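You operate a simulated robot arm through the tools that you are given. There is no shell and no other tool. Be economical: measure what you need, move in short steps, check, and stop when the job is done.

The job below is to be done with a simulated robot arm. You get a single attempt, and the scene is never put back.

Task
Put two of the flat cores from the sand bed of the pouring stand on the silver shim there.
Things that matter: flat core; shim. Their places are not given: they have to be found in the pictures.

The check looks at the end state, three seconds after you hand in, the way a careful person would. Anything else that was tipped, shoved, dropped, spilled or broken makes it a failure.

Robot
A 7-joint arm with a two-finger parallel gripper, fixed in place. Base frame: the origin is at the foot of the arm, x ahead of it, y to its left, z up; the work surface is at about z = 0. Readings come in mm, degrees, newtons and seconds.
With the tool pointing down near the work surface it reaches from about 240 to 620 mm from the base axis. Its first joint turns from -66.0 to 66.0 degrees. Payload 2.6 kg.
The tool frame sits at the grasp point between the pads (the TCP): z along the fingers, y along the line on which they close. The tips reach 30 mm beyond it. Largest opening 94 mm; finger width 28, thickness 10; the body of the gripper, 50 by 96 mm, starts 55 mm behind the TCP.
Orientation is that of the tool frame in the base frame, as a unit quaternion [x, y, z, w]. With the fingers straight down and closing along the base's y, the tool's x points along the base's -x, its y along +y and its z along -z.

Tools
- The arm moves only by the tool servo_tool. Its argument "motion" is a list of rows, each a list of 5 numbers: the gripper command, from -1 (shut) to 1 (fully open), values between in proportion, then the shift along the tool's x, y, z in mm, then the turn about the tool's z in degrees. In form: [[fingers, x, y, z, twist], ...]. A call has 1 to 10 rows; each row is the pose to reach, as a shift and turn from the pose commanded when the call began, along the tool's axes at that moment. Rows are played at 5 a second. More than 50 mm and 8.6 degrees between two rows, or a gripper value outside its range, and nothing of the call is played. A pose out of reach is approached as far as the arm can. The call stops where the force on the tool passes 40 N (or 10 N more than at its start, if that is more) or the arm is blocked; 0.2 s more then pass. Each finger travels about 72 mm/s and halts on what it meets, pressing with about 38 N; the grip force reading is that of the motor and also rises with nothing between the fingers. The clock runs only during rows and for 0.2 s after the last one: add rows that repeat a pose to give the fingers time. The reply holds the time, the measured pose of the TCP, the force on the tool along the base axes, the opening and the grip force, in the units named above and with some noise, and new pictures: "show" is both (left out), scene, wrist or none.
- Cameras (640 x 400 px; columns grow to the right, rows downward): "scene" is fixed at [26.2, 427.5, 550.1]; the picture's right is [-0.83, -0.56, 0.00], its down [-0.43, 0.63, -0.65] and it looks along [0.36, -0.54, -0.76] (base axes); focal length 252 px, centre (320, 200). "wrist" rides on the gripper at [-37, 0, -58] in the tool frame; the picture's right is [0.00, -1.00, 0.00], its down [0.97, 0.00, -0.24] and it looks along [0.24, 0.00, 0.97] (tool axes); focal length 218 px, centre (320, 200).
- probe_pixels(camera, pixels): for up to 12 pixels [column, row] of the newest picture of that camera ("zoom" is the newest enlarged one), the place [x, y, z] in the base frame of the surface seen there, good to about 3 mm, but the place of the scene camera against the robot may be out by one fixed shift of up to 18 mm in any direction. No time passes.
- inspect(camera, box): a new picture of the part [left, top, right, bottom] of that camera's present view, enlarged. No time passes.
- hand_in(): hands the job in; it is judged then, once.

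Work in short steps. Measure before you move; look again where a grasp or a placing could have gone wrong, and mend it. You have 60 turns and 120 pictures in all, those below and enlarged ones among them. Open the gripper and draw the arm clear of the work before you hand the job in, unless the task says otherwise; then end with one line.

The tools are called as a command line: name --pt "numbers of a row" for each row, then --argument value for the rest, lists and objects as JSON in quotes. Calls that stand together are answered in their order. servo_tool: Moves the arm, as the interface text tells. Its arguments: {"type":"object","properties":{"motion":{"type":"array","items":{"type":"array","items":{"type":"number"}}},"show":{"type":"string","enum":["both","scene","wrist","none"]}},"required":["motion"]} The other tools are called the same way: probe_pixels (camera, pixels) gives the place of the surface under pixels of a picture; inspect (camera, box) takes an enlarged picture of a part of a camera's view; hand_in () hands the job in.

At the start:

```text
time: 0.0
ee_pos: [345.6, -62.3, 230.2]
tcp_rot: [0.0, 1.0, -0.001, 0.001]
force: [0.1, -0.2, 0.4]
finger_gap: 93.9
grasp_force: 0.1
```

scene: 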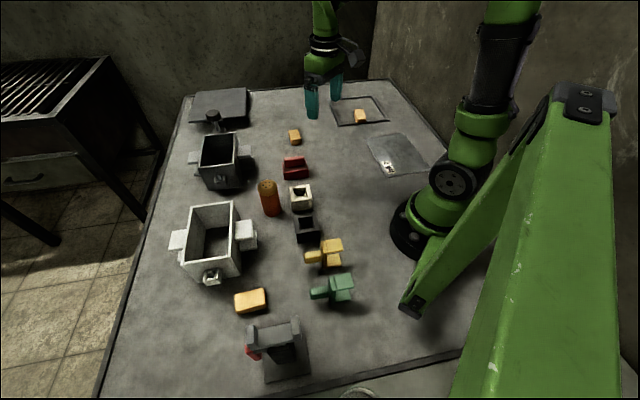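
wrist: 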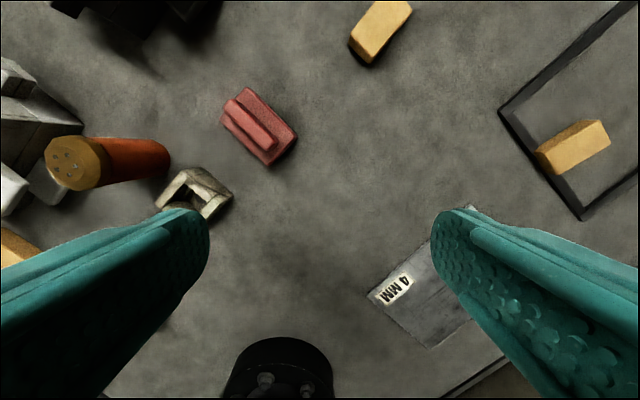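

The pictures show tan blocks at scene (294,137), (360,117), (250,300), and a plate labelled "4 MM" near (395,155). I'll enlarge both regions to tell the parts apart.

inspect --camera "scene" --box '[270, 80, 450, 190]'

inspect --camera "scene" --box '[160, 170, 380, 390]'

probe_pixels --camera "scene" --pixels '[[294, 134], [360, 114], [250, 298], [331, 244], [367, 135], [396, 132], [445, 160], [388, 178], [410, 150], [345, 115], [310, 140], [300, 191]]'

probe_pixels --camera "wrist" --pixels '[[385, 22], [380, 32], [575, 140], [590, 135], [368, 295], [430, 348], [410, 300], [262, 130], [560, 110], [440, 150]]'

```text
3.56 times, centred on (360, 135) of scene
```

zoom: 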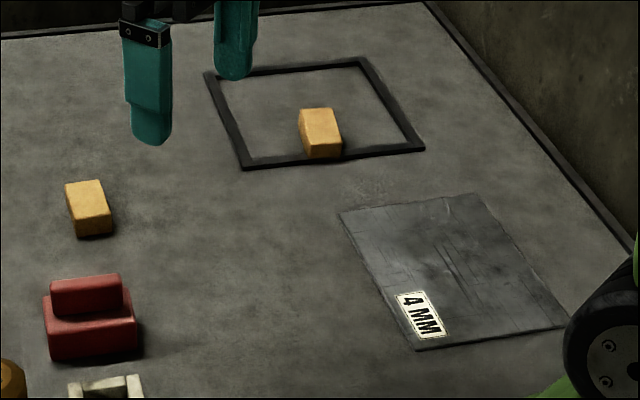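

```text
1.82 times, centred on (270, 280) of scene
```

zoom: 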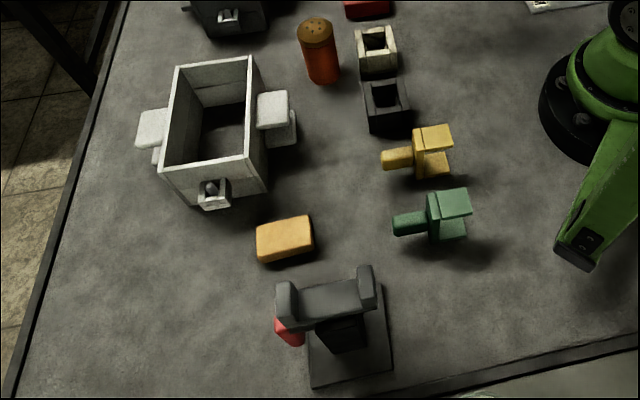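

```text
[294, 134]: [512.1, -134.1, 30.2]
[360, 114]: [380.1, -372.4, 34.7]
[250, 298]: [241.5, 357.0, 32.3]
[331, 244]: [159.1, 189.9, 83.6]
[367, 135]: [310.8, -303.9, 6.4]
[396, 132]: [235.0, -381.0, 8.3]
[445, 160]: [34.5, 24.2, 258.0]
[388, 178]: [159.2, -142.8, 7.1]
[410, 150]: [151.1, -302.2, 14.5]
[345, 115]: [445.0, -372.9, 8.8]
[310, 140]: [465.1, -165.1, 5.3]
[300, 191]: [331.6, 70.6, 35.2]
```

```text
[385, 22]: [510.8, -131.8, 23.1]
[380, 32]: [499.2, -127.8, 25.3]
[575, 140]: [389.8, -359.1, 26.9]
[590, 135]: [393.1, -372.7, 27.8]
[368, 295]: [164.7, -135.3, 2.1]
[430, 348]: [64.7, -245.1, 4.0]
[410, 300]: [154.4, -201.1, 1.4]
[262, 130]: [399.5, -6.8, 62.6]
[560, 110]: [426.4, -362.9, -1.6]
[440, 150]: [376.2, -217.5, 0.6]
```

Three tan blocks look alike, though the one at (250,300) seems larger and more rounded. I'll enlarge each before choosing.

inspect --camera "scene" --box '[220, 275, 284, 325]'

inspect --camera "scene" --box '[330, 90, 394, 130]'

inspect --camera "scene" --box '[262, 120, 326, 160]'

inspect --camera "scene" --box '[160, 80, 320, 180]'

inspect --camera "scene" --box '[220, 300, 400, 400]'

probe_pixels --camera "scene" --pixels '[[235, 295], [263, 290], [266, 301], [238, 307], [289, 131], [298, 130], [301, 138], [292, 140], [355, 111], [364, 111], [367, 118], [358, 120]]'

```text
8.00 times, centred on (252, 300) of scene
```

zoom: 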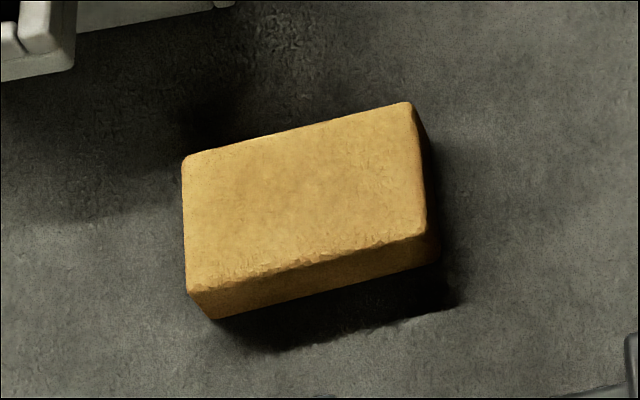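

```text
10.00 times, centred on (362, 110) of scene
```

zoom: 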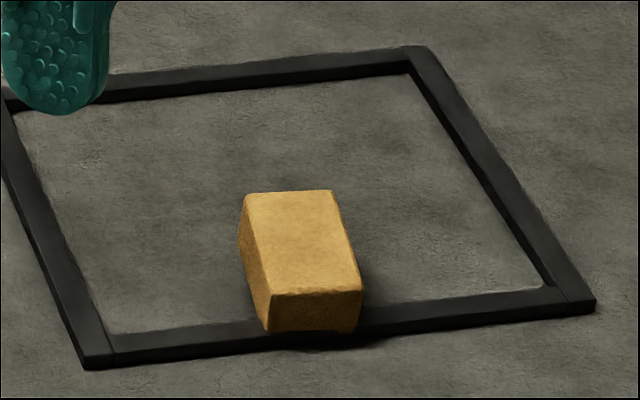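

```text
10.00 times, centred on (294, 140) of scene
```

zoom: 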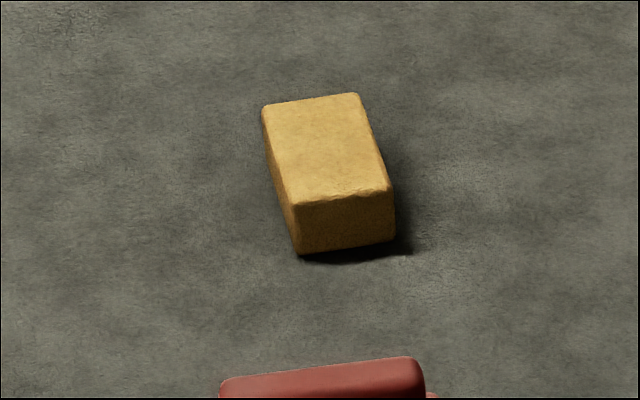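

```text
4.00 times, centred on (240, 130) of scene
```

zoom: 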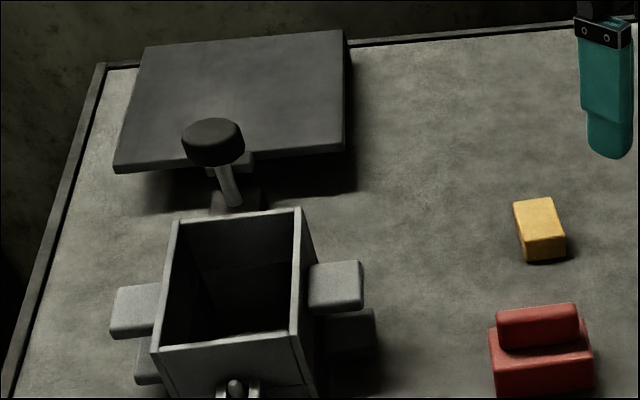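

```text
3.56 times, centred on (310, 350) of scene
```

zoom: 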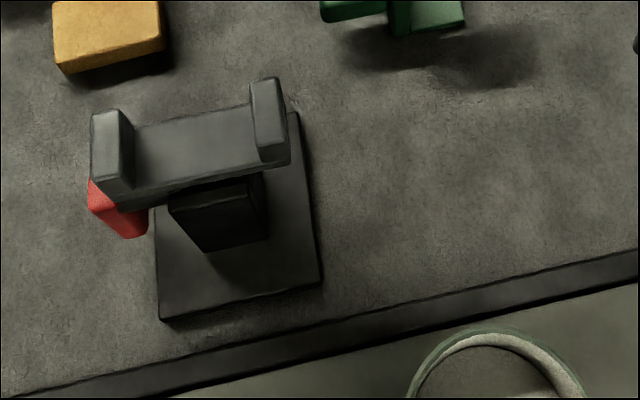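

```text
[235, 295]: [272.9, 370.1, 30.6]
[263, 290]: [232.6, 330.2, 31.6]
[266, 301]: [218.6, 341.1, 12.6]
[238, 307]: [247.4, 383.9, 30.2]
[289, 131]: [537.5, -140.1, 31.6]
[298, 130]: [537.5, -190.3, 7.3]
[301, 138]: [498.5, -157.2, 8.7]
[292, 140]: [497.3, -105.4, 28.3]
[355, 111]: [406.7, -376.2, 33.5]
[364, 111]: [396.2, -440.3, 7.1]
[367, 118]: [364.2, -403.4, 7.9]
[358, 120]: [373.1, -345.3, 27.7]
```

All three are similar. The one in the black frame sits against its wall, so I prefer the open ones at about (511,-132) and (241,357). I'll move over the first at moderate height for a precise look, and probe around the cradle near the other one.

servo_tool --pt "1 -40 -18 15 0" --pt "1 -80 -36 30 0" --pt "1 -120 -54 50 0" --pt "1 -160 -70 70 0" --pt "1 -160 -70 80 0" --show "both"

probe_pixels --camera "scene" --pixels '[[255, 330], [297, 326], [270, 335], [212, 275], [243, 272], [253, 240], [320, 293], [340, 280], [253, 352], [265, 380], [252, 345]]'

```text
time: 1.2
ee_pos: [507.2, -134.6, 149.6]
tcp_rot: [0.001, 1.0, 0.0, 0.001]
force: [0.7, -0.3, -0.4]
finger_gap: 93.9
grasp_force: 0.0
```

scene: 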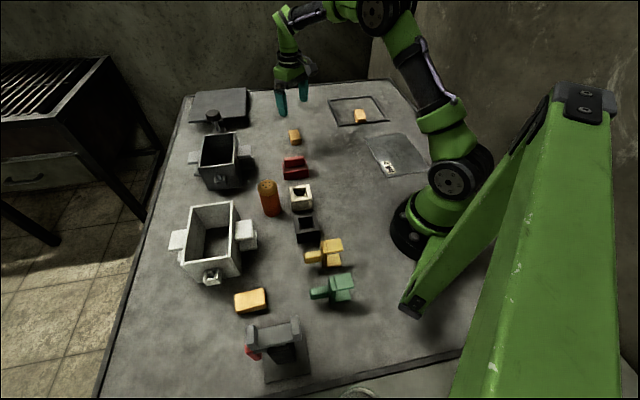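
wrist: 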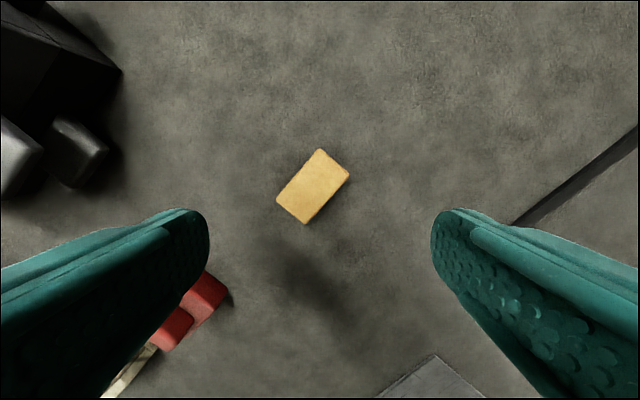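

```text
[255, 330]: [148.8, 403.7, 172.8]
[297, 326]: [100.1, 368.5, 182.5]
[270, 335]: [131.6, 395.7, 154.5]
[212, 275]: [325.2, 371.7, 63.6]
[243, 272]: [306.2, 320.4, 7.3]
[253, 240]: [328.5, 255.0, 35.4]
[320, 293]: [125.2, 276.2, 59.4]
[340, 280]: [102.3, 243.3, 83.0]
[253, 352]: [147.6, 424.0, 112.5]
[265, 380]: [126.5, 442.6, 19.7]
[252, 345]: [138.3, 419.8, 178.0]
```

Core 1 is in full view: its top corners are near (319,149), (350,174), (305,224), (276,200). I'll probe these for the centre and angle.

probe_pixels --camera "wrist" --pixels '[[319, 152], [347, 174], [305, 219], [279, 200], [313, 186], [360, 230], [300, 188], [325, 186]]'

inspect --camera "wrist" --box '[260, 136, 364, 236]'

```text
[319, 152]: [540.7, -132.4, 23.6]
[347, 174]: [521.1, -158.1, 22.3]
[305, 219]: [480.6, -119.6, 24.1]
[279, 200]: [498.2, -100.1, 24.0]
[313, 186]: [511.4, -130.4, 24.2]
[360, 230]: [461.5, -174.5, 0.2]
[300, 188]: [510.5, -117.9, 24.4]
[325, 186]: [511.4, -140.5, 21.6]
```

```text
4.00 times, centred on (312, 186) of wrist
```

zoom: 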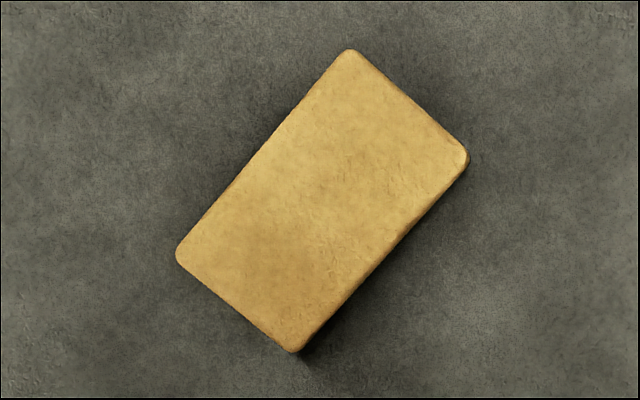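

The core is about 55x33x24 mm, centred at (510,-127), with its short axis 40° from base y towards x. I'll turn +40°, centre over it and go partway down.

servo_tool --pt "1 -1 1 10 8" --pt "1 -2 2 20 16" --pt "1 -3 4 30 24" --pt "1 -4 6 40 32" --pt "1 -4 6 50 40" --pt "1 -4 6 60 40" --pt "1 -4 6 60 40" --show "both"

```text
time: 2.8
ee_pos: [510.5, -125.4, 89.8]
tcp_rot: [0.343, 0.939, 0.0, 0.0]
force: [0.5, 0.0, 0.2]
finger_gap: 93.9
grasp_force: 0.1
```

scene: 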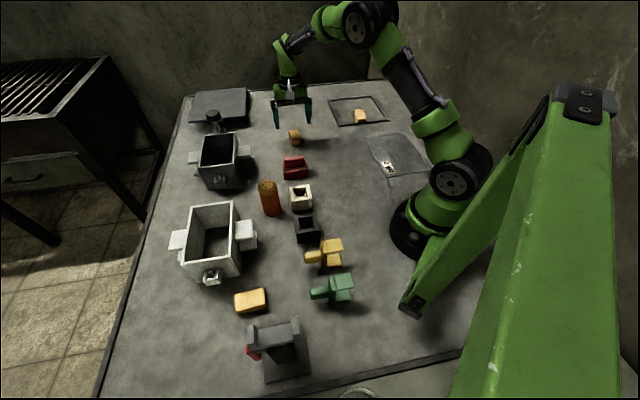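
wrist: 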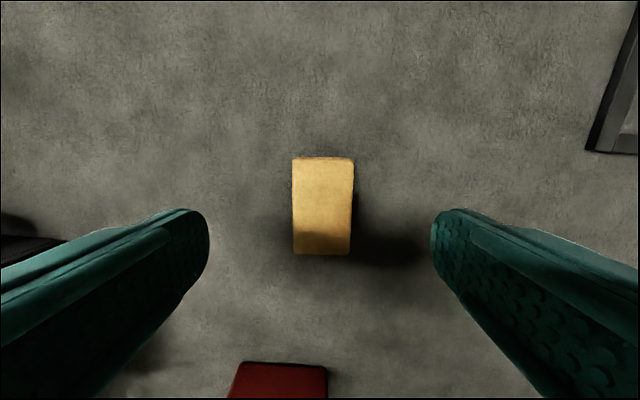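

The fingers line up with the core (columns 293–352, centre 322, row 206). I'll shift by -2.6, -1, then go down 55 mm and close.

servo_tool --pt "1 -2.6 -1 20 0" --pt "1 -2.6 -1 38 0" --pt "1 -2.6 -1 50 0" --pt "1 -2.6 -1 56 0" --pt "1 -2.6 -1 56 0" --pt "-1 -2.6 -1 56 0" --pt "-1 -2.6 -1 56 0" --pt "-1 -2.6 -1 56 0" --pt "-1 -2.6 -1 56 0" --pt "-1 -2.6 -1 56 0" --show "wrist"

```text
time: 5.0
ee_pos: [512.2, -131.4, 35.2]
tcp_rot: [0.343, 0.939, 0.0, -0.001]
force: [1.6, -0.3, -0.7]
finger_gap: 35.1
grasp_force: 37.8
```

wrist: 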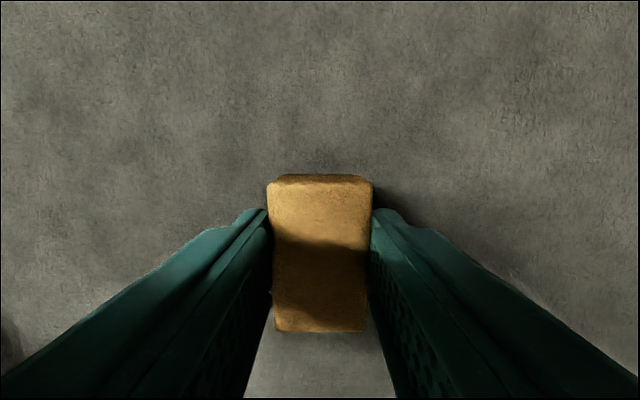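

Core gripped (gap 35.1). I'll lift it 110 mm and carry it above the shim to measure the shim there.

servo_tool --pt "-1 0 0 -35 0" --pt "-1 0 0 -75 0" --pt "-1 0 0 -110 0" --pt "-1 15.3 -44.4 -110 0" --pt "-1 30.7 -88.8 -110 0" --pt "-1 46 -133.2 -110 0" --pt "-1 61.4 -177.6 -110 0" --pt "-1 76.7 -222 -110 0" --pt "-1 92 -266.4 -110 0" --pt "-1 107.4 -310.8 -110 0" --show "both"

```text
time: 7.2
ee_pos: [231.2, -297.2, 143.6]
tcp_rot: [0.342, 0.94, 0.0, 0.0]
force: [-0.1, 0.6, -0.5]
finger_gap: 34.9
grasp_force: 37.7
```

scene: 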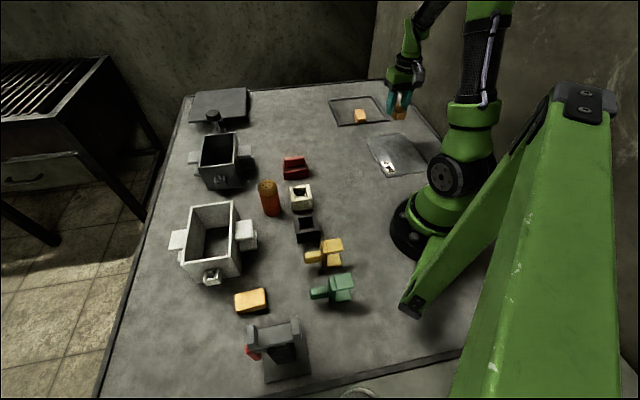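
wrist: 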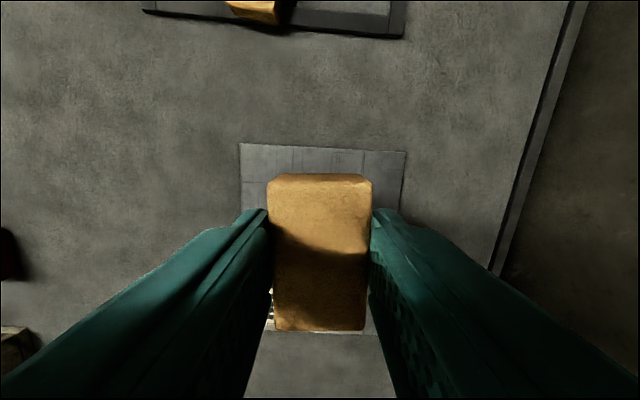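

The shim shows around the held core: far corners (240,144) and (405,152), near edge around row 333. Probing its outline.

probe_pixels --camera "wrist" --pixels '[[241, 146], [404, 154], [242, 205], [400, 205], [270, 328], [374, 331], [320, 330], [320, 338], [320, 160], [320, 180], [350, 15], [400, 20]]'

inspect --camera "wrist" --box '[220, 300, 420, 400]'

```text
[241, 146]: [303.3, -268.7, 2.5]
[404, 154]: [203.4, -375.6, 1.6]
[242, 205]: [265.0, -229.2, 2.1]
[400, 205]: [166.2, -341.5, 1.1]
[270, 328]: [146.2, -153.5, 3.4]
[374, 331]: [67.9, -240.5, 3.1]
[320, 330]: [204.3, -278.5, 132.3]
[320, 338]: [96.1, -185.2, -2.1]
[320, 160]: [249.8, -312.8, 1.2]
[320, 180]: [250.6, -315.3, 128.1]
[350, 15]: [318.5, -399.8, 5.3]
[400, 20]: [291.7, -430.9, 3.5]
```

```text
3.20 times, centred on (320, 350) of wrist
```

zoom: 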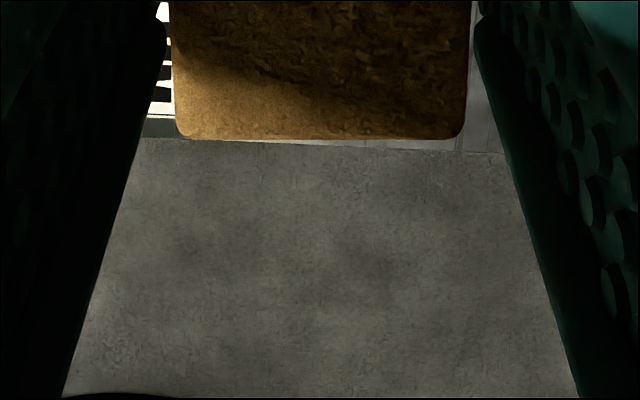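

The shim's far edge runs (303,-269)–(203,-376) and it is about 200 mm long toward the base. I'll put this core at about (160,-238) on the centre line, leaving (220,-292) for the second; first a hover at z 60.

servo_tool --pt "-1 31 0 20 0" --pt "-1 62 0 45 0" --pt "-1 92 0 70 0" --pt "-1 92 0 84 0" --pt "-1 92 0 84 0" --show "both"

```text
time: 8.4
ee_pos: [161.0, -237.7, 62.0]
tcp_rot: [0.342, 0.94, 0.0, 0.0]
force: [0.1, 0.9, -0.6]
finger_gap: 34.6
grasp_force: 37.4
```

scene: 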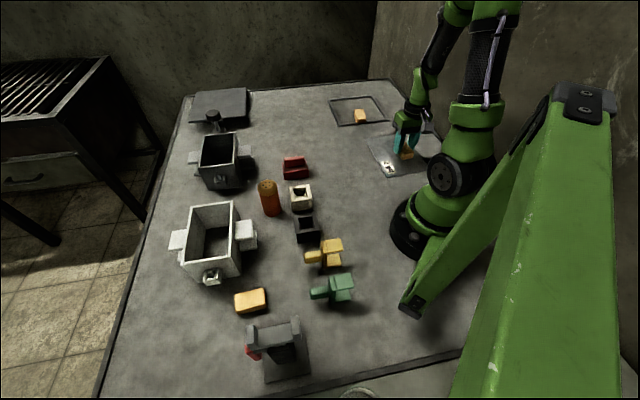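
wrist: 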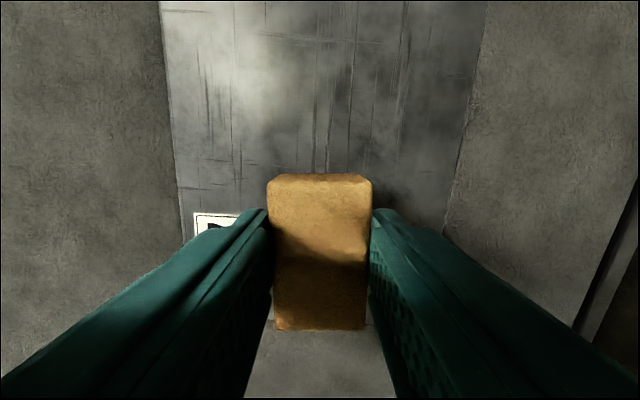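

It sits on the centre line with margin on all sides. I'll go down 21.5 mm gently, release by opening partway, and rise.

servo_tool --pt "-1 0 0 10 0" --pt "-1 0 0 16 0" --pt "-1 0 0 19 0" --pt "-1 0 0 21 0" --pt "-1 0 0 21.5 0" --pt "-1 0 0 21.5 0" --show "wrist"

```text
time: 9.8
ee_pos: [159.2, -239.5, 40.1]
tcp_rot: [0.342, 0.94, 0.0, 0.0]
force: [-0.6, 0.2, -0.4]
finger_gap: 35.1
grasp_force: 37.8
```

wrist: 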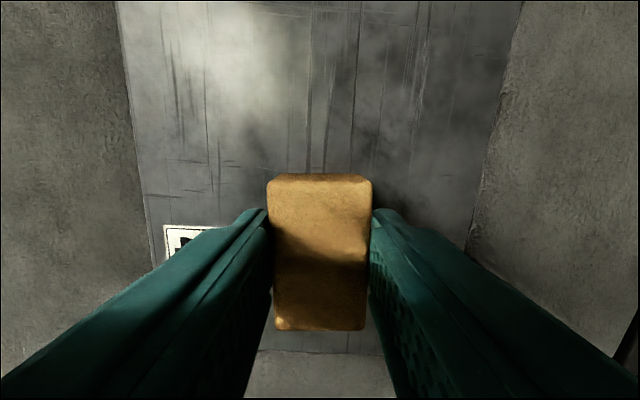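

No contact force yet; I'll inch down another 2 mm with small steps to feel the touch.

servo_tool --pt "-1 0 0 0.7 0" --pt "-1 0 0 1.3 0" --pt "-1 0 0 1.3 0" --show "none"

```text
time: 10.6
ee_pos: [159.6, -239.0, 38.5]
tcp_rot: [0.343, 0.939, -0.001, 0.0]
force: [-1.9, 5.5, 19.9]
finger_gap: 35.2
grasp_force: 38.2
```

Contact at 20 N upward. I'll back off 0.5 mm, open and rise straight up.

servo_tool --pt "-1 0 0 -0.6 0" --pt "0.1 0 0 -0.6 0" --pt "0.1 0 0 -0.6 0" --pt "0.1 0 0 -0.6 0" --pt "0.1 0 0 -20 0" --pt "0.1 0 0 -50 0" --pt "0.1 0 0 -90 0" --pt "0.1 0 0 -130 0" --pt "0.1 0 0 -165 0" --show "both"

```text
time: 12.6
ee_pos: [159.2, -240.7, 204.1]
tcp_rot: [0.343, 0.939, 0.001, -0.001]
force: [0.2, 1.0, 0.4]
finger_gap: 51.9
grasp_force: 0.0
```

scene: 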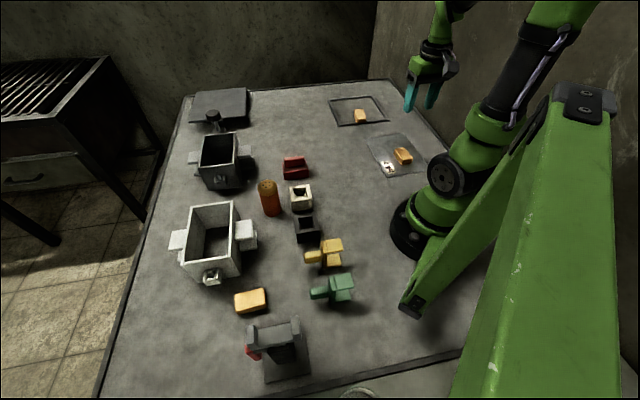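
wrist: 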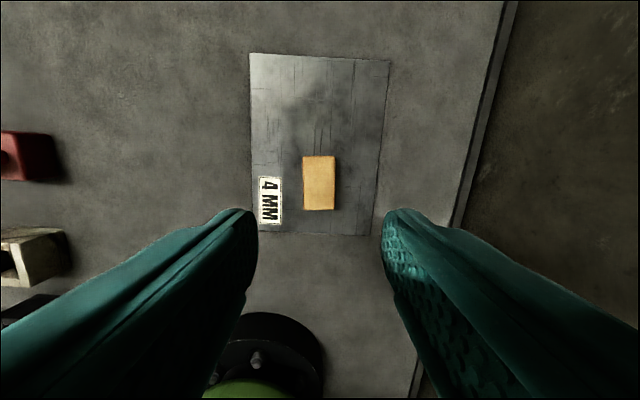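

The first core rests well on the shim. For the second I favour the open core at (250,300), but a green beam and a tall cradle are nearby; I'll probe these for clearances.

probe_pixels --camera "scene" --pixels '[[412, 305], [450, 250], [500, 180], [560, 110], [590, 100], [560, 300], [480, 280], [590, 300], [500, 250], [255, 325], [297, 318], [300, 340]]'

probe_pixels --camera "wrist" --pixels '[[250, 55], [389, 61], [372, 235], [258, 232], [319, 158], [319, 208], [304, 182], [335, 182], [320, 110]]'

inspect --camera "scene" --box '[340, 120, 450, 190]'

```text
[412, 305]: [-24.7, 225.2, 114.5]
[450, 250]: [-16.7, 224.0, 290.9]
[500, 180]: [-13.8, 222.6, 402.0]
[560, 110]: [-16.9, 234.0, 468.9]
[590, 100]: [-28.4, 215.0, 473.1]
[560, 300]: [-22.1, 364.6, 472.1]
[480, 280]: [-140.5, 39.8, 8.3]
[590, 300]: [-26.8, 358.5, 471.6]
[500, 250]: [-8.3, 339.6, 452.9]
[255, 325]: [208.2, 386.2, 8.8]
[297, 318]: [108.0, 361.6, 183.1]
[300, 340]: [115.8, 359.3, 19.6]
```

```text
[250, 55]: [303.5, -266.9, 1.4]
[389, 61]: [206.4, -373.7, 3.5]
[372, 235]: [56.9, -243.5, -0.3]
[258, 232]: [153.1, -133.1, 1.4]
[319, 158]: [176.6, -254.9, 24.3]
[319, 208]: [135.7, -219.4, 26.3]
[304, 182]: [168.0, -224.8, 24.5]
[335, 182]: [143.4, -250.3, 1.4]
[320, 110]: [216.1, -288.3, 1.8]
```

```text
5.71 times, centred on (395, 155) of scene
```

zoom: 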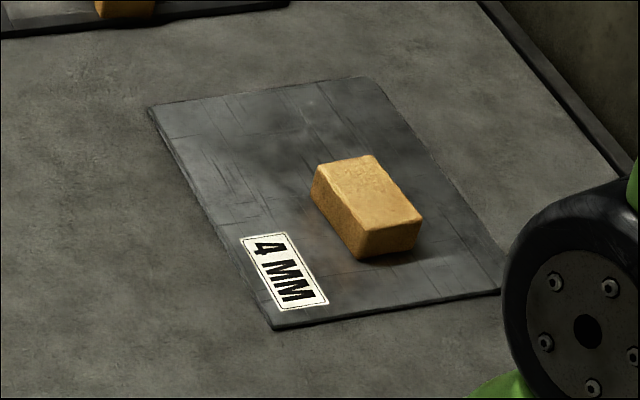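

The core 3 area has about 100 mm to the 180 mm tall cradle, and the green post (x≈-20) is well away. I'll swing there high (z≈260) around the base, turning the tool as I go.

servo_tool --pt "0.1 3.4 42.9 -15 -8" --pt "0.1 2.9 89 -30 -16" --pt "0.1 2.4 135.1 -45 -24" --pt "0.1 5.1 185 -56 -32" --pt "0.5 11.7 231.7 -56 -40" --pt "0.7 27.9 274.3 -56 -48" --pt "0.7 48.5 314.4 -56 -56" --pt "0.7 75.8 351.6 -56 -64" --pt "0.7 107.7 384.9 -56 -72" --pt "0.7 142.6 415.7 -56 -80" --show "both"

```text
refused: row 4 steps farther than a row can; nothing moved
```

Row 4 was slightly too long; resending with it trimmed.

servo_tool --pt "0.1 3.4 42.9 -15 -8" --pt "0.1 2.9 89 -30 -16" --pt "0.1 2.4 135.1 -45 -24" --pt "0.1 5.1 182 -54 -32" --pt "0.5 11.7 228 -56 -40" --pt "0.7 27.9 271.5 -56 -48" --pt "0.7 48.5 313 -56 -56" --pt "0.7 75.8 351.6 -56 -64" --pt "0.7 107.7 384.9 -56 -72" --pt "0.7 142.6 415.7 -56 -80" --show "both"

```text
time: 14.8
ee_pos: [318.4, 170.1, 263.9]
tcp_rot: [-0.343, 0.939, 0.0, 0.0]
force: [-0.2, 0.1, -0.5]
finger_gap: 80.0
grasp_force: 0.0
```

scene: 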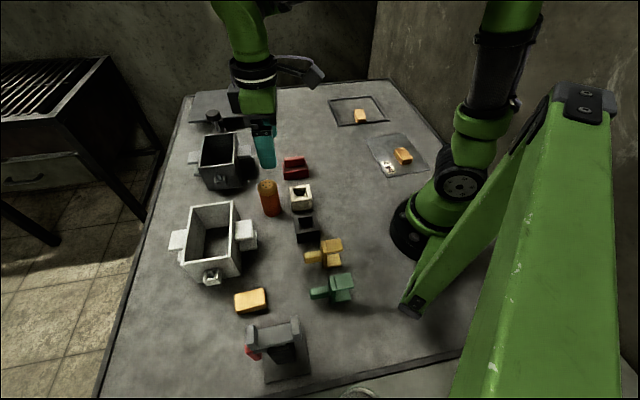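
wrist: 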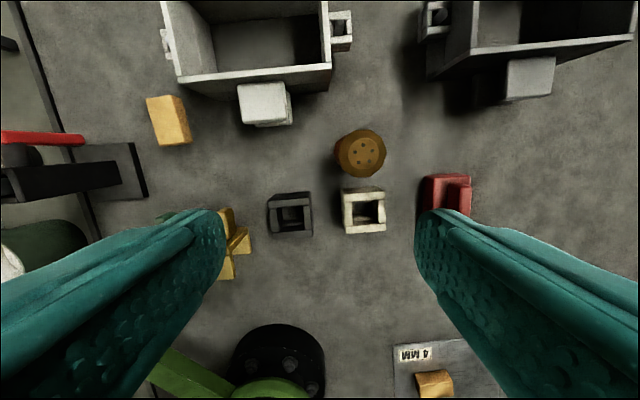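

From above, core 3 shows corners near (147,98), (181,95), (191,142), (160,146), with the cradle and a red bar at the left. I'll probe those.

probe_pixels --camera "wrist" --pixels '[[149, 100], [179, 99], [189, 140], [161, 143], [170, 120], [82, 139], [20, 137], [120, 175], [132, 145], [146, 195], [195, 78], [245, 110]]'

inspect --camera "wrist" --box '[0, 60, 240, 210]'

```text
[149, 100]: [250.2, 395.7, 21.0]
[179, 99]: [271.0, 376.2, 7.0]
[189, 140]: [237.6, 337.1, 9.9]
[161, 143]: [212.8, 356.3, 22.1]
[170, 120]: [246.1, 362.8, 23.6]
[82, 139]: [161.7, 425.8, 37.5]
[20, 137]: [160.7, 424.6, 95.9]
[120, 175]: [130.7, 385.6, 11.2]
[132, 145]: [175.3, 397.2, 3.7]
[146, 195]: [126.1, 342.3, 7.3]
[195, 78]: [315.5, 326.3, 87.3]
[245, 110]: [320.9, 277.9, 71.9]
```

```text
2.67 times, centred on (120, 135) of wrist
```

zoom: 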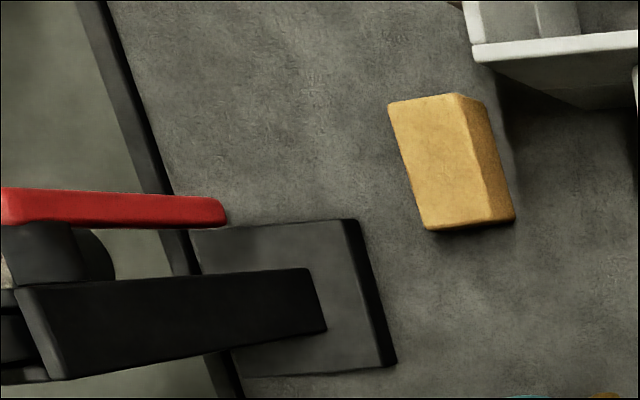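

Core 3 centre is about (241,364), long axis at 46°, so a further -6° turn. I'll move above it at z≈185 with a 64 mm opening for a closer look.

servo_tool --pt "0.36 -13 40 0 -1" --pt "0.36 -26 80 0 -2" --pt "0.36 -40 120 10 -4" --pt "0.36 -53 160 35 -6" --pt "0.36 -65.8 198 60 -6" --pt "0.36 -65.8 198 80 -6" --pt "0.36 -65.8 198 80 -6" --show "both"

```text
time: 16.4
ee_pos: [239.6, 365.4, 177.2]
tcp_rot: [-0.391, 0.92, 0.0, -0.001]
force: [0.3, -0.1, 0.2]
finger_gap: 64.2
grasp_force: 0.0
```

scene: 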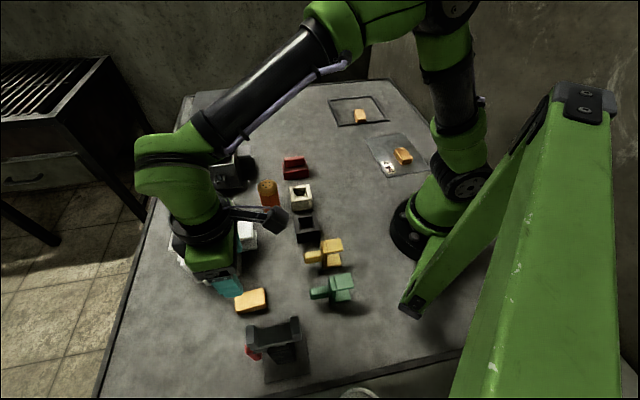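
wrist: 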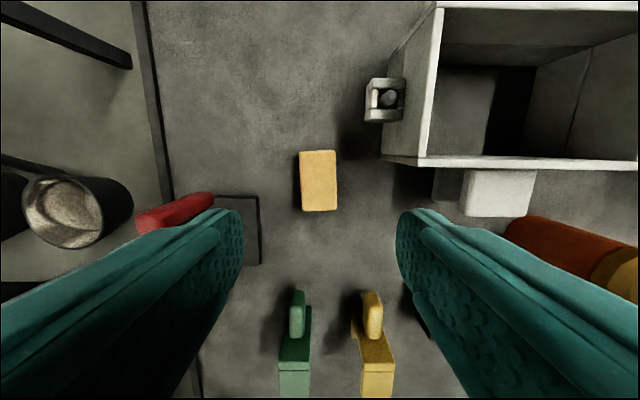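

Core aligned at (318,181); red bar at (175,213) and box corner (420,160), knob (385,100) need distances. Probing.

probe_pixels --camera "wrist" --pixels '[[302, 153], [335, 153], [337, 207], [305, 209], [319, 181], [210, 198], [175, 213], [145, 220], [425, 164], [385, 158], [368, 115], [256, 200]]'

inspect --camera "wrist" --box '[220, 90, 460, 240]'

inspect --camera "scene" --box '[130, 170, 350, 390]'

```text
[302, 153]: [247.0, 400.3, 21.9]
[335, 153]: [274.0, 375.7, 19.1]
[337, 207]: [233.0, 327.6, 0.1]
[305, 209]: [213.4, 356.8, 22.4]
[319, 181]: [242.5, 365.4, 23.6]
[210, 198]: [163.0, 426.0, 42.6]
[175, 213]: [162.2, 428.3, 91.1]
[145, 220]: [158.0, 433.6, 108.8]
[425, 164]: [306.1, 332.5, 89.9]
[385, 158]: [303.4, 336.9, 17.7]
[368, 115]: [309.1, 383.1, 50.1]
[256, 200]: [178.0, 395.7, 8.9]
```

```text
2.67 times, centred on (340, 165) of wrist
```

zoom: 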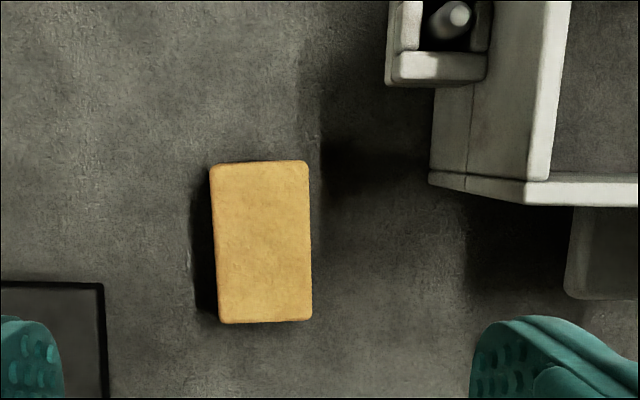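

```text
1.82 times, centred on (240, 280) of scene
```

zoom: 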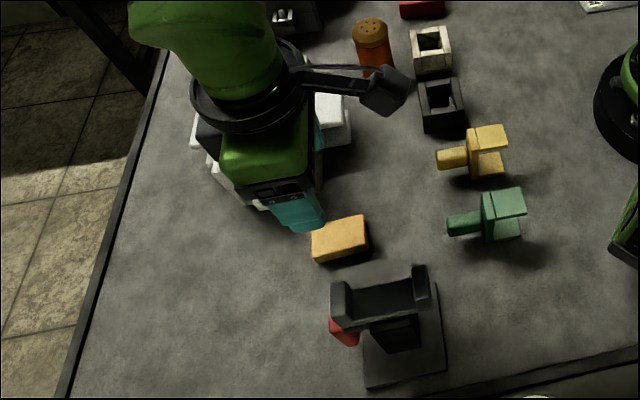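

The box corner clears the gripper body by about 18 mm. The gripper's black side bracket at scene (273,220) needs a height check before descending.

probe_pixels --camera "scene" --pixels '[[273, 220], [276, 230], [268, 225], [245, 213], [286, 220], [219, 284], [230, 250], [343, 288], [331, 276]]'

```text
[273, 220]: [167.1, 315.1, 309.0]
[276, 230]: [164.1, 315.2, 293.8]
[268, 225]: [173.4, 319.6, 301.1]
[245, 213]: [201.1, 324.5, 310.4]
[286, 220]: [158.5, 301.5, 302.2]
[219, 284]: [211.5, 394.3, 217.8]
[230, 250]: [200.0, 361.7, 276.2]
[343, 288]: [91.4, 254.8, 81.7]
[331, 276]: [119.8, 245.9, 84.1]
```

The bracket stays above z≈145 at grasp height, so it clears the parts at 84 mm. I'll fine-align (-3, +1, -2.7°) and go down to z≈95 for a check.

servo_tool --pt "0.36 -3 1 20 -2.7" --pt "0.36 -3 1 45 -2.7" --pt "0.36 -3 1 70 -2.7" --pt "0.36 -3 1 85 -2.7" --pt "0.36 -3 1 85 -2.7" --show "both"

```text
time: 17.6
ee_pos: [239.2, 366.7, 95.0]
tcp_rot: [-0.411, 0.911, 0.0, 0.0]
force: [-0.9, 0.6, -0.3]
finger_gap: 64.1
grasp_force: 0.2
```

scene: 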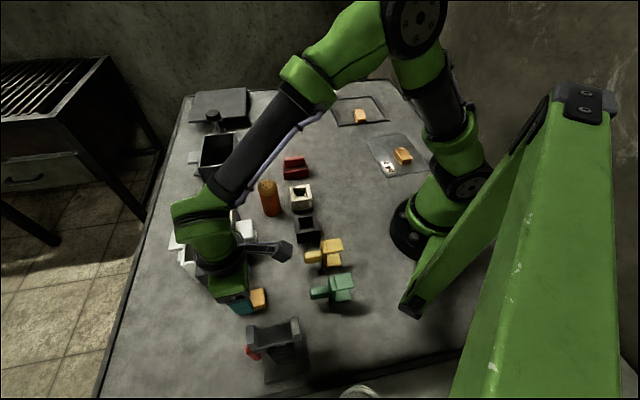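
wrist: 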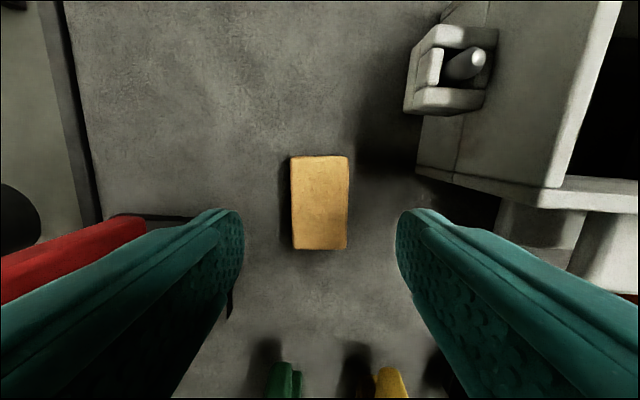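

Core is centred (320,203) and square. I'll shift x -3, go down to z≈35 and close.

servo_tool --pt "0.36 -3 0 20 0" --pt "0.36 -3 0 38 0" --pt "0.36 -3 0 52 0" --pt "0.36 -3 0 60 0" --pt "0.36 -3 0 60 0" --pt "-1 -3 0 60 0" --pt "-1 -3 0 60 0" --pt "-1 -3 0 60 0" --pt "-1 -3 0 60 0" --show "both"

```text
time: 19.6
ee_pos: [243.7, 368.3, 34.8]
tcp_rot: [-0.412, 0.911, 0.0, 0.0]
force: [0.4, 0.1, 0.7]
finger_gap: 35.2
grasp_force: 37.6
```

scene: 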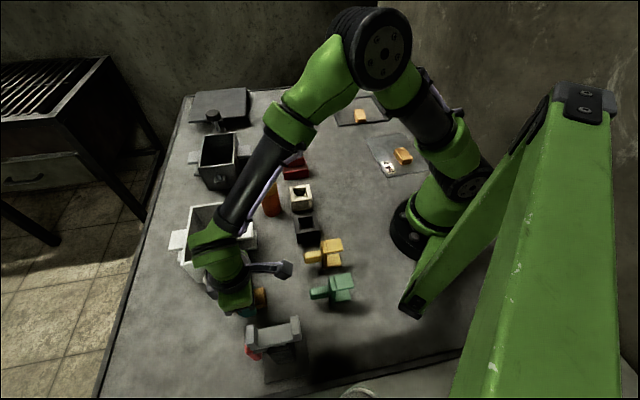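
wrist: 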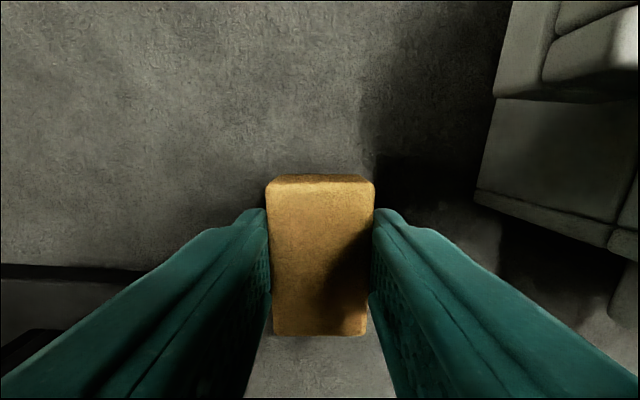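

Second core gripped (35.2). I'll lift straight up to z≈260, then start back the way I came, turning as I go.

servo_tool --pt "-1 0 0 -40 0" --pt "-1 0 0 -86 0" --pt "-1 0 0 -132 0" --pt "-1 0 0 -178 0" --pt "-1 0 0 -224 0" --pt "-1 20.5 -44.7 -224 8" --pt "-1 38.8 -87.5 -224 16" --pt "-1 59.9 -130.1 -224 24" --pt "-1 85 -168.2 -224 32" --pt "-1 114.2 -204.6 -224 40" --show "both"

```text
time: 21.8
ee_pos: [322.6, 148.7, 259.1]
tcp_rot: [-0.074, 0.997, -0.001, 0.0]
force: [-0.5, -1.4, -1.1]
finger_gap: 35.1
grasp_force: 38.2
```

scene: 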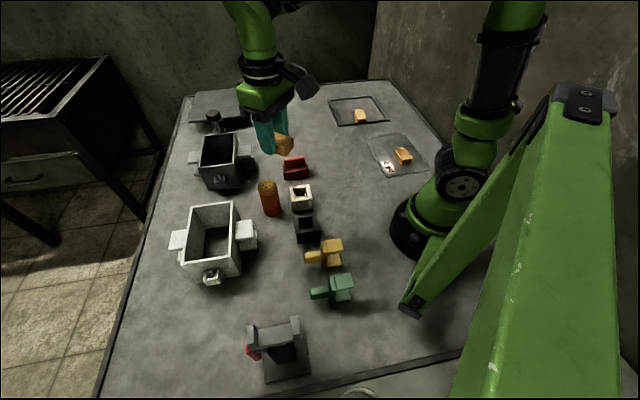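
wrist: 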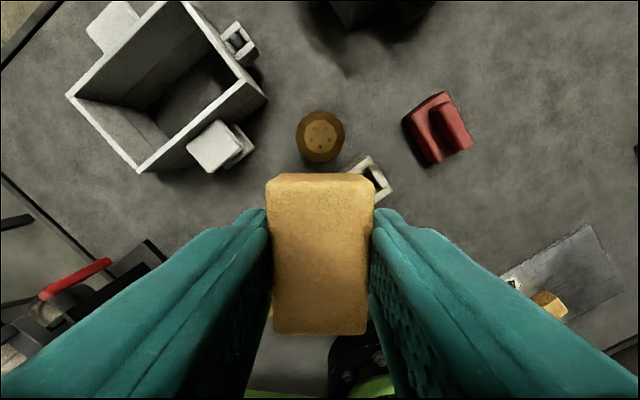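

Holding firm. Continuing round at the same height to above the shim at about (217,-293).

servo_tool --pt "-1 3.1 -48.1 0 4.9" --pt "-1 10.2 -95.5 0 9.7" --pt "-1 19.3 -142.7 0 14.6" --pt "-1 31.4 -189.4 0 19.4" --pt "-1 46.4 -235.7 0 24.3" --pt "-1 65.2 -280.4 0 29.2" --pt "-1 85.7 -322.9 0 34" --pt "-1 109.8 -361.7 0 38.9" --pt "-1 137 -395.1 0 43.7" --pt "-1 168.1 -420.8 0 48.6" --show "wrist"

```text
time: 24.0
ee_pos: [219.9, -294.5, 258.0]
tcp_rot: [0.341, 0.94, 0.0, 0.0]
force: [-0.4, -0.3, -0.3]
finger_gap: 34.7
grasp_force: 38.2
```

wrist: 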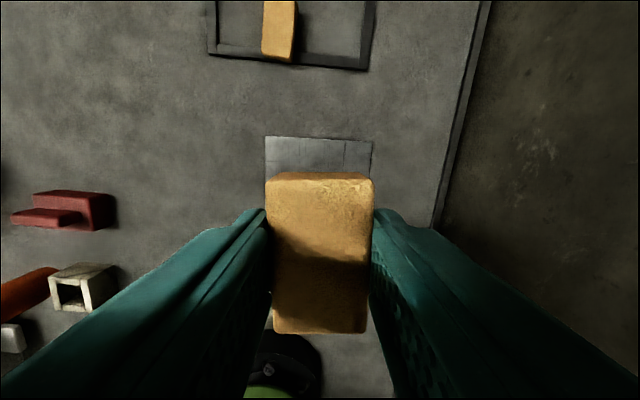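

Over the far half of the shim. I'll descend to z≈78 and check the spacing to the first core.

servo_tool --pt "-1 0 0 45 0" --pt "-1 0 0 90 0" --pt "-1 0 0 135 0" --pt "-1 0 0 165 0" --pt "-1 0 0 180 0" --pt "-1 0 0 180 0" --show "both"

```text
time: 25.4
ee_pos: [219.1, -293.7, 77.8]
tcp_rot: [0.341, 0.94, 0.0, 0.0]
force: [-0.3, 0.0, -0.3]
finger_gap: 35.0
grasp_force: 38.1
```

scene: 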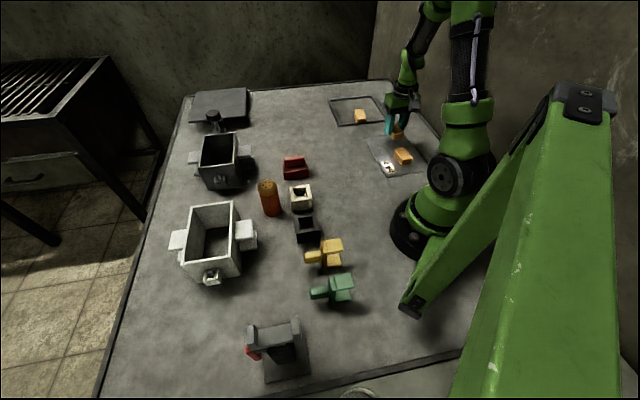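
wrist: 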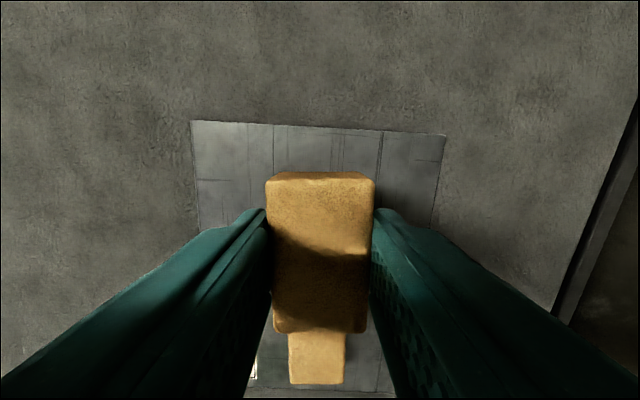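

Spacing looks good: about 26 mm to core 1 and 20 mm to the far edge. Descending to just above contact, then easing down.

servo_tool --pt "-1 0 0 15 0" --pt "-1 0 0 28 0" --pt "-1 0 0 35 0" --pt "-1 0 0 37 0" --pt "-1 0 0 38 0" --pt "-1 0 0 38 0" --show "wrist"

```text
time: 26.8
ee_pos: [219.0, -293.7, 40.5]
tcp_rot: [0.341, 0.94, 0.0, 0.0]
force: [0.4, -0.4, -0.1]
finger_gap: 35.0
grasp_force: 38.1
```

wrist: 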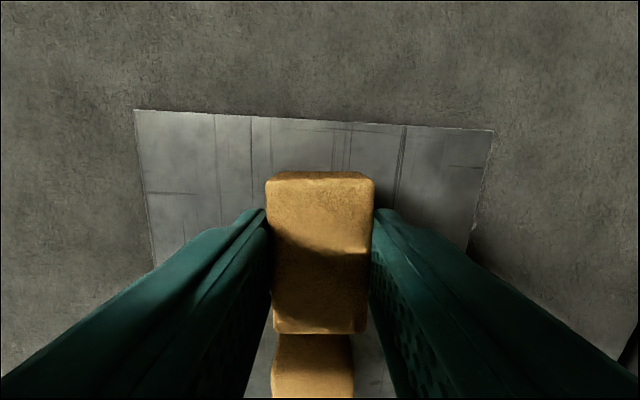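

No contact yet; easing another 1.3 mm.

servo_tool --pt "-1 0 0 0.7 0" --pt "-1 0 0 1.3 0" --pt "-1 0 0 1.3 0" --show "none"

```text
time: 27.6
ee_pos: [218.3, -293.1, 38.0]
tcp_rot: [0.341, 0.94, 0.0, 0.001]
force: [0.2, -0.4, -0.8]
finger_gap: 35.1
grasp_force: 37.7
```

servo_tool --pt "-1 0 0 0.5 0" --pt "-1 0 0 1.0 0" --pt "-1 0 0 1.0 0" --show "none"

```text
time: 28.4
ee_pos: [218.8, -293.3, 37.7]
tcp_rot: [0.341, 0.94, -0.001, 0.0]
force: [-0.5, -0.3, -0.6]
finger_gap: 35.0
grasp_force: 38.1
```

Still no force reading; one more small step down.

servo_tool --pt "-1 0 0 0.4 0" --pt "-1 0 0 0.8 0" --pt "-1 0 0 0.8 0" --show "none"

```text
time: 29.2
ee_pos: [218.5, -293.4, 36.8]
tcp_rot: [0.343, 0.939, 0.0, 0.001]
force: [-1.7, 1.6, 6.2]
finger_gap: 35.0
grasp_force: 37.2
```

Contact at 6 N. I'll release partway and rise straight up.

servo_tool --pt "0.1 0 0 -0.2 0" --pt "0.1 0 0 -0.2 0" --pt "0.1 0 0 -0.2 0" --pt "0.1 0 0 -20 0" --pt "0.1 0 0 -55 0" --pt "0.1 0 0 -95 0" --pt "0.1 0 0 -135 0" --pt "0.1 0 0 -170 0" --show "both"

```text
time: 31.0
ee_pos: [219.6, -292.1, 210.0]
tcp_rot: [0.341, 0.94, 0.001, -0.001]
force: [-0.2, -0.1, 0.7]
finger_gap: 51.6
grasp_force: 0.1
```

scene: 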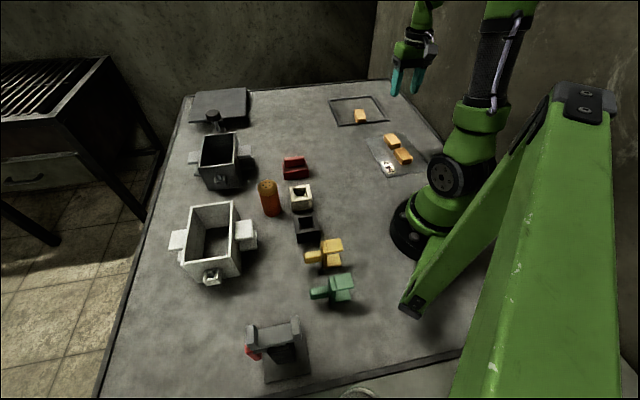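
wrist: 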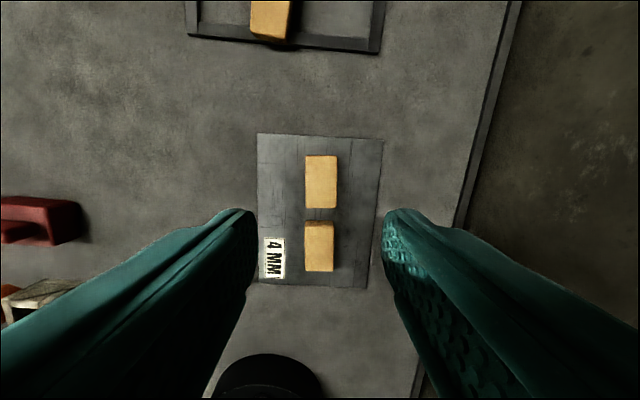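

Both cores lie flat, fully on the shim, nothing else disturbed. I'll open fully and draw the arm clear.

servo_tool --pt "0.1 0 0 -30 0" --pt "1 8 40 -40 0" --pt "1 16 80 -40 0" --pt "1 24 122 -40 0" --pt "1 32 164 -40 0" --pt "1 40 206 -40 0" --pt "1 40 206 -40 0" --show "scene"

inspect --camera "scene" --box '[340, 110, 450, 190]'

```text
time: 32.6
ee_pos: [322.6, -110.2, 249.9]
tcp_rot: [0.342, 0.94, 0.0, 0.0]
force: [0.2, -0.8, 0.3]
finger_gap: 94.0
grasp_force: 0.2
```

scene: 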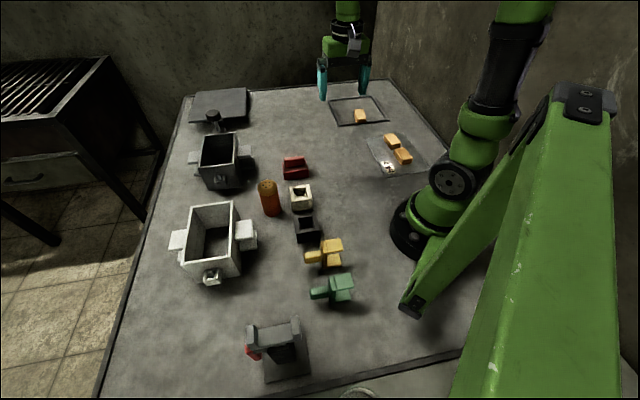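

```text
5.00 times, centred on (395, 150) of scene
```

zoom: 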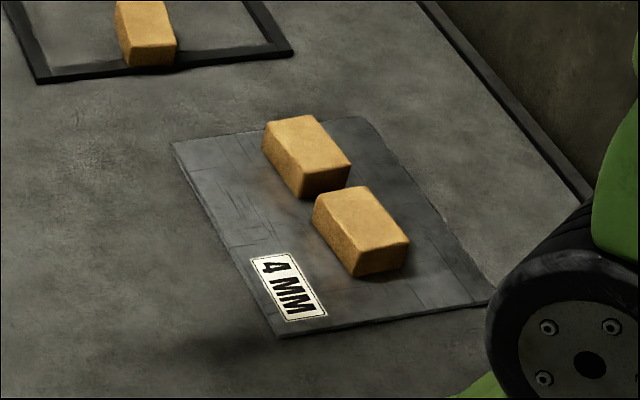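

Both cores sit flat on the shim, the arm is clear and the gripper is open. I'm handing in.

hand_in

```text
The job is handed in.
```

I put two flat cores flat on the silver shim and handed the job in; nothing else was visibly disturbed, and I left the third core where it was, in the black frame.
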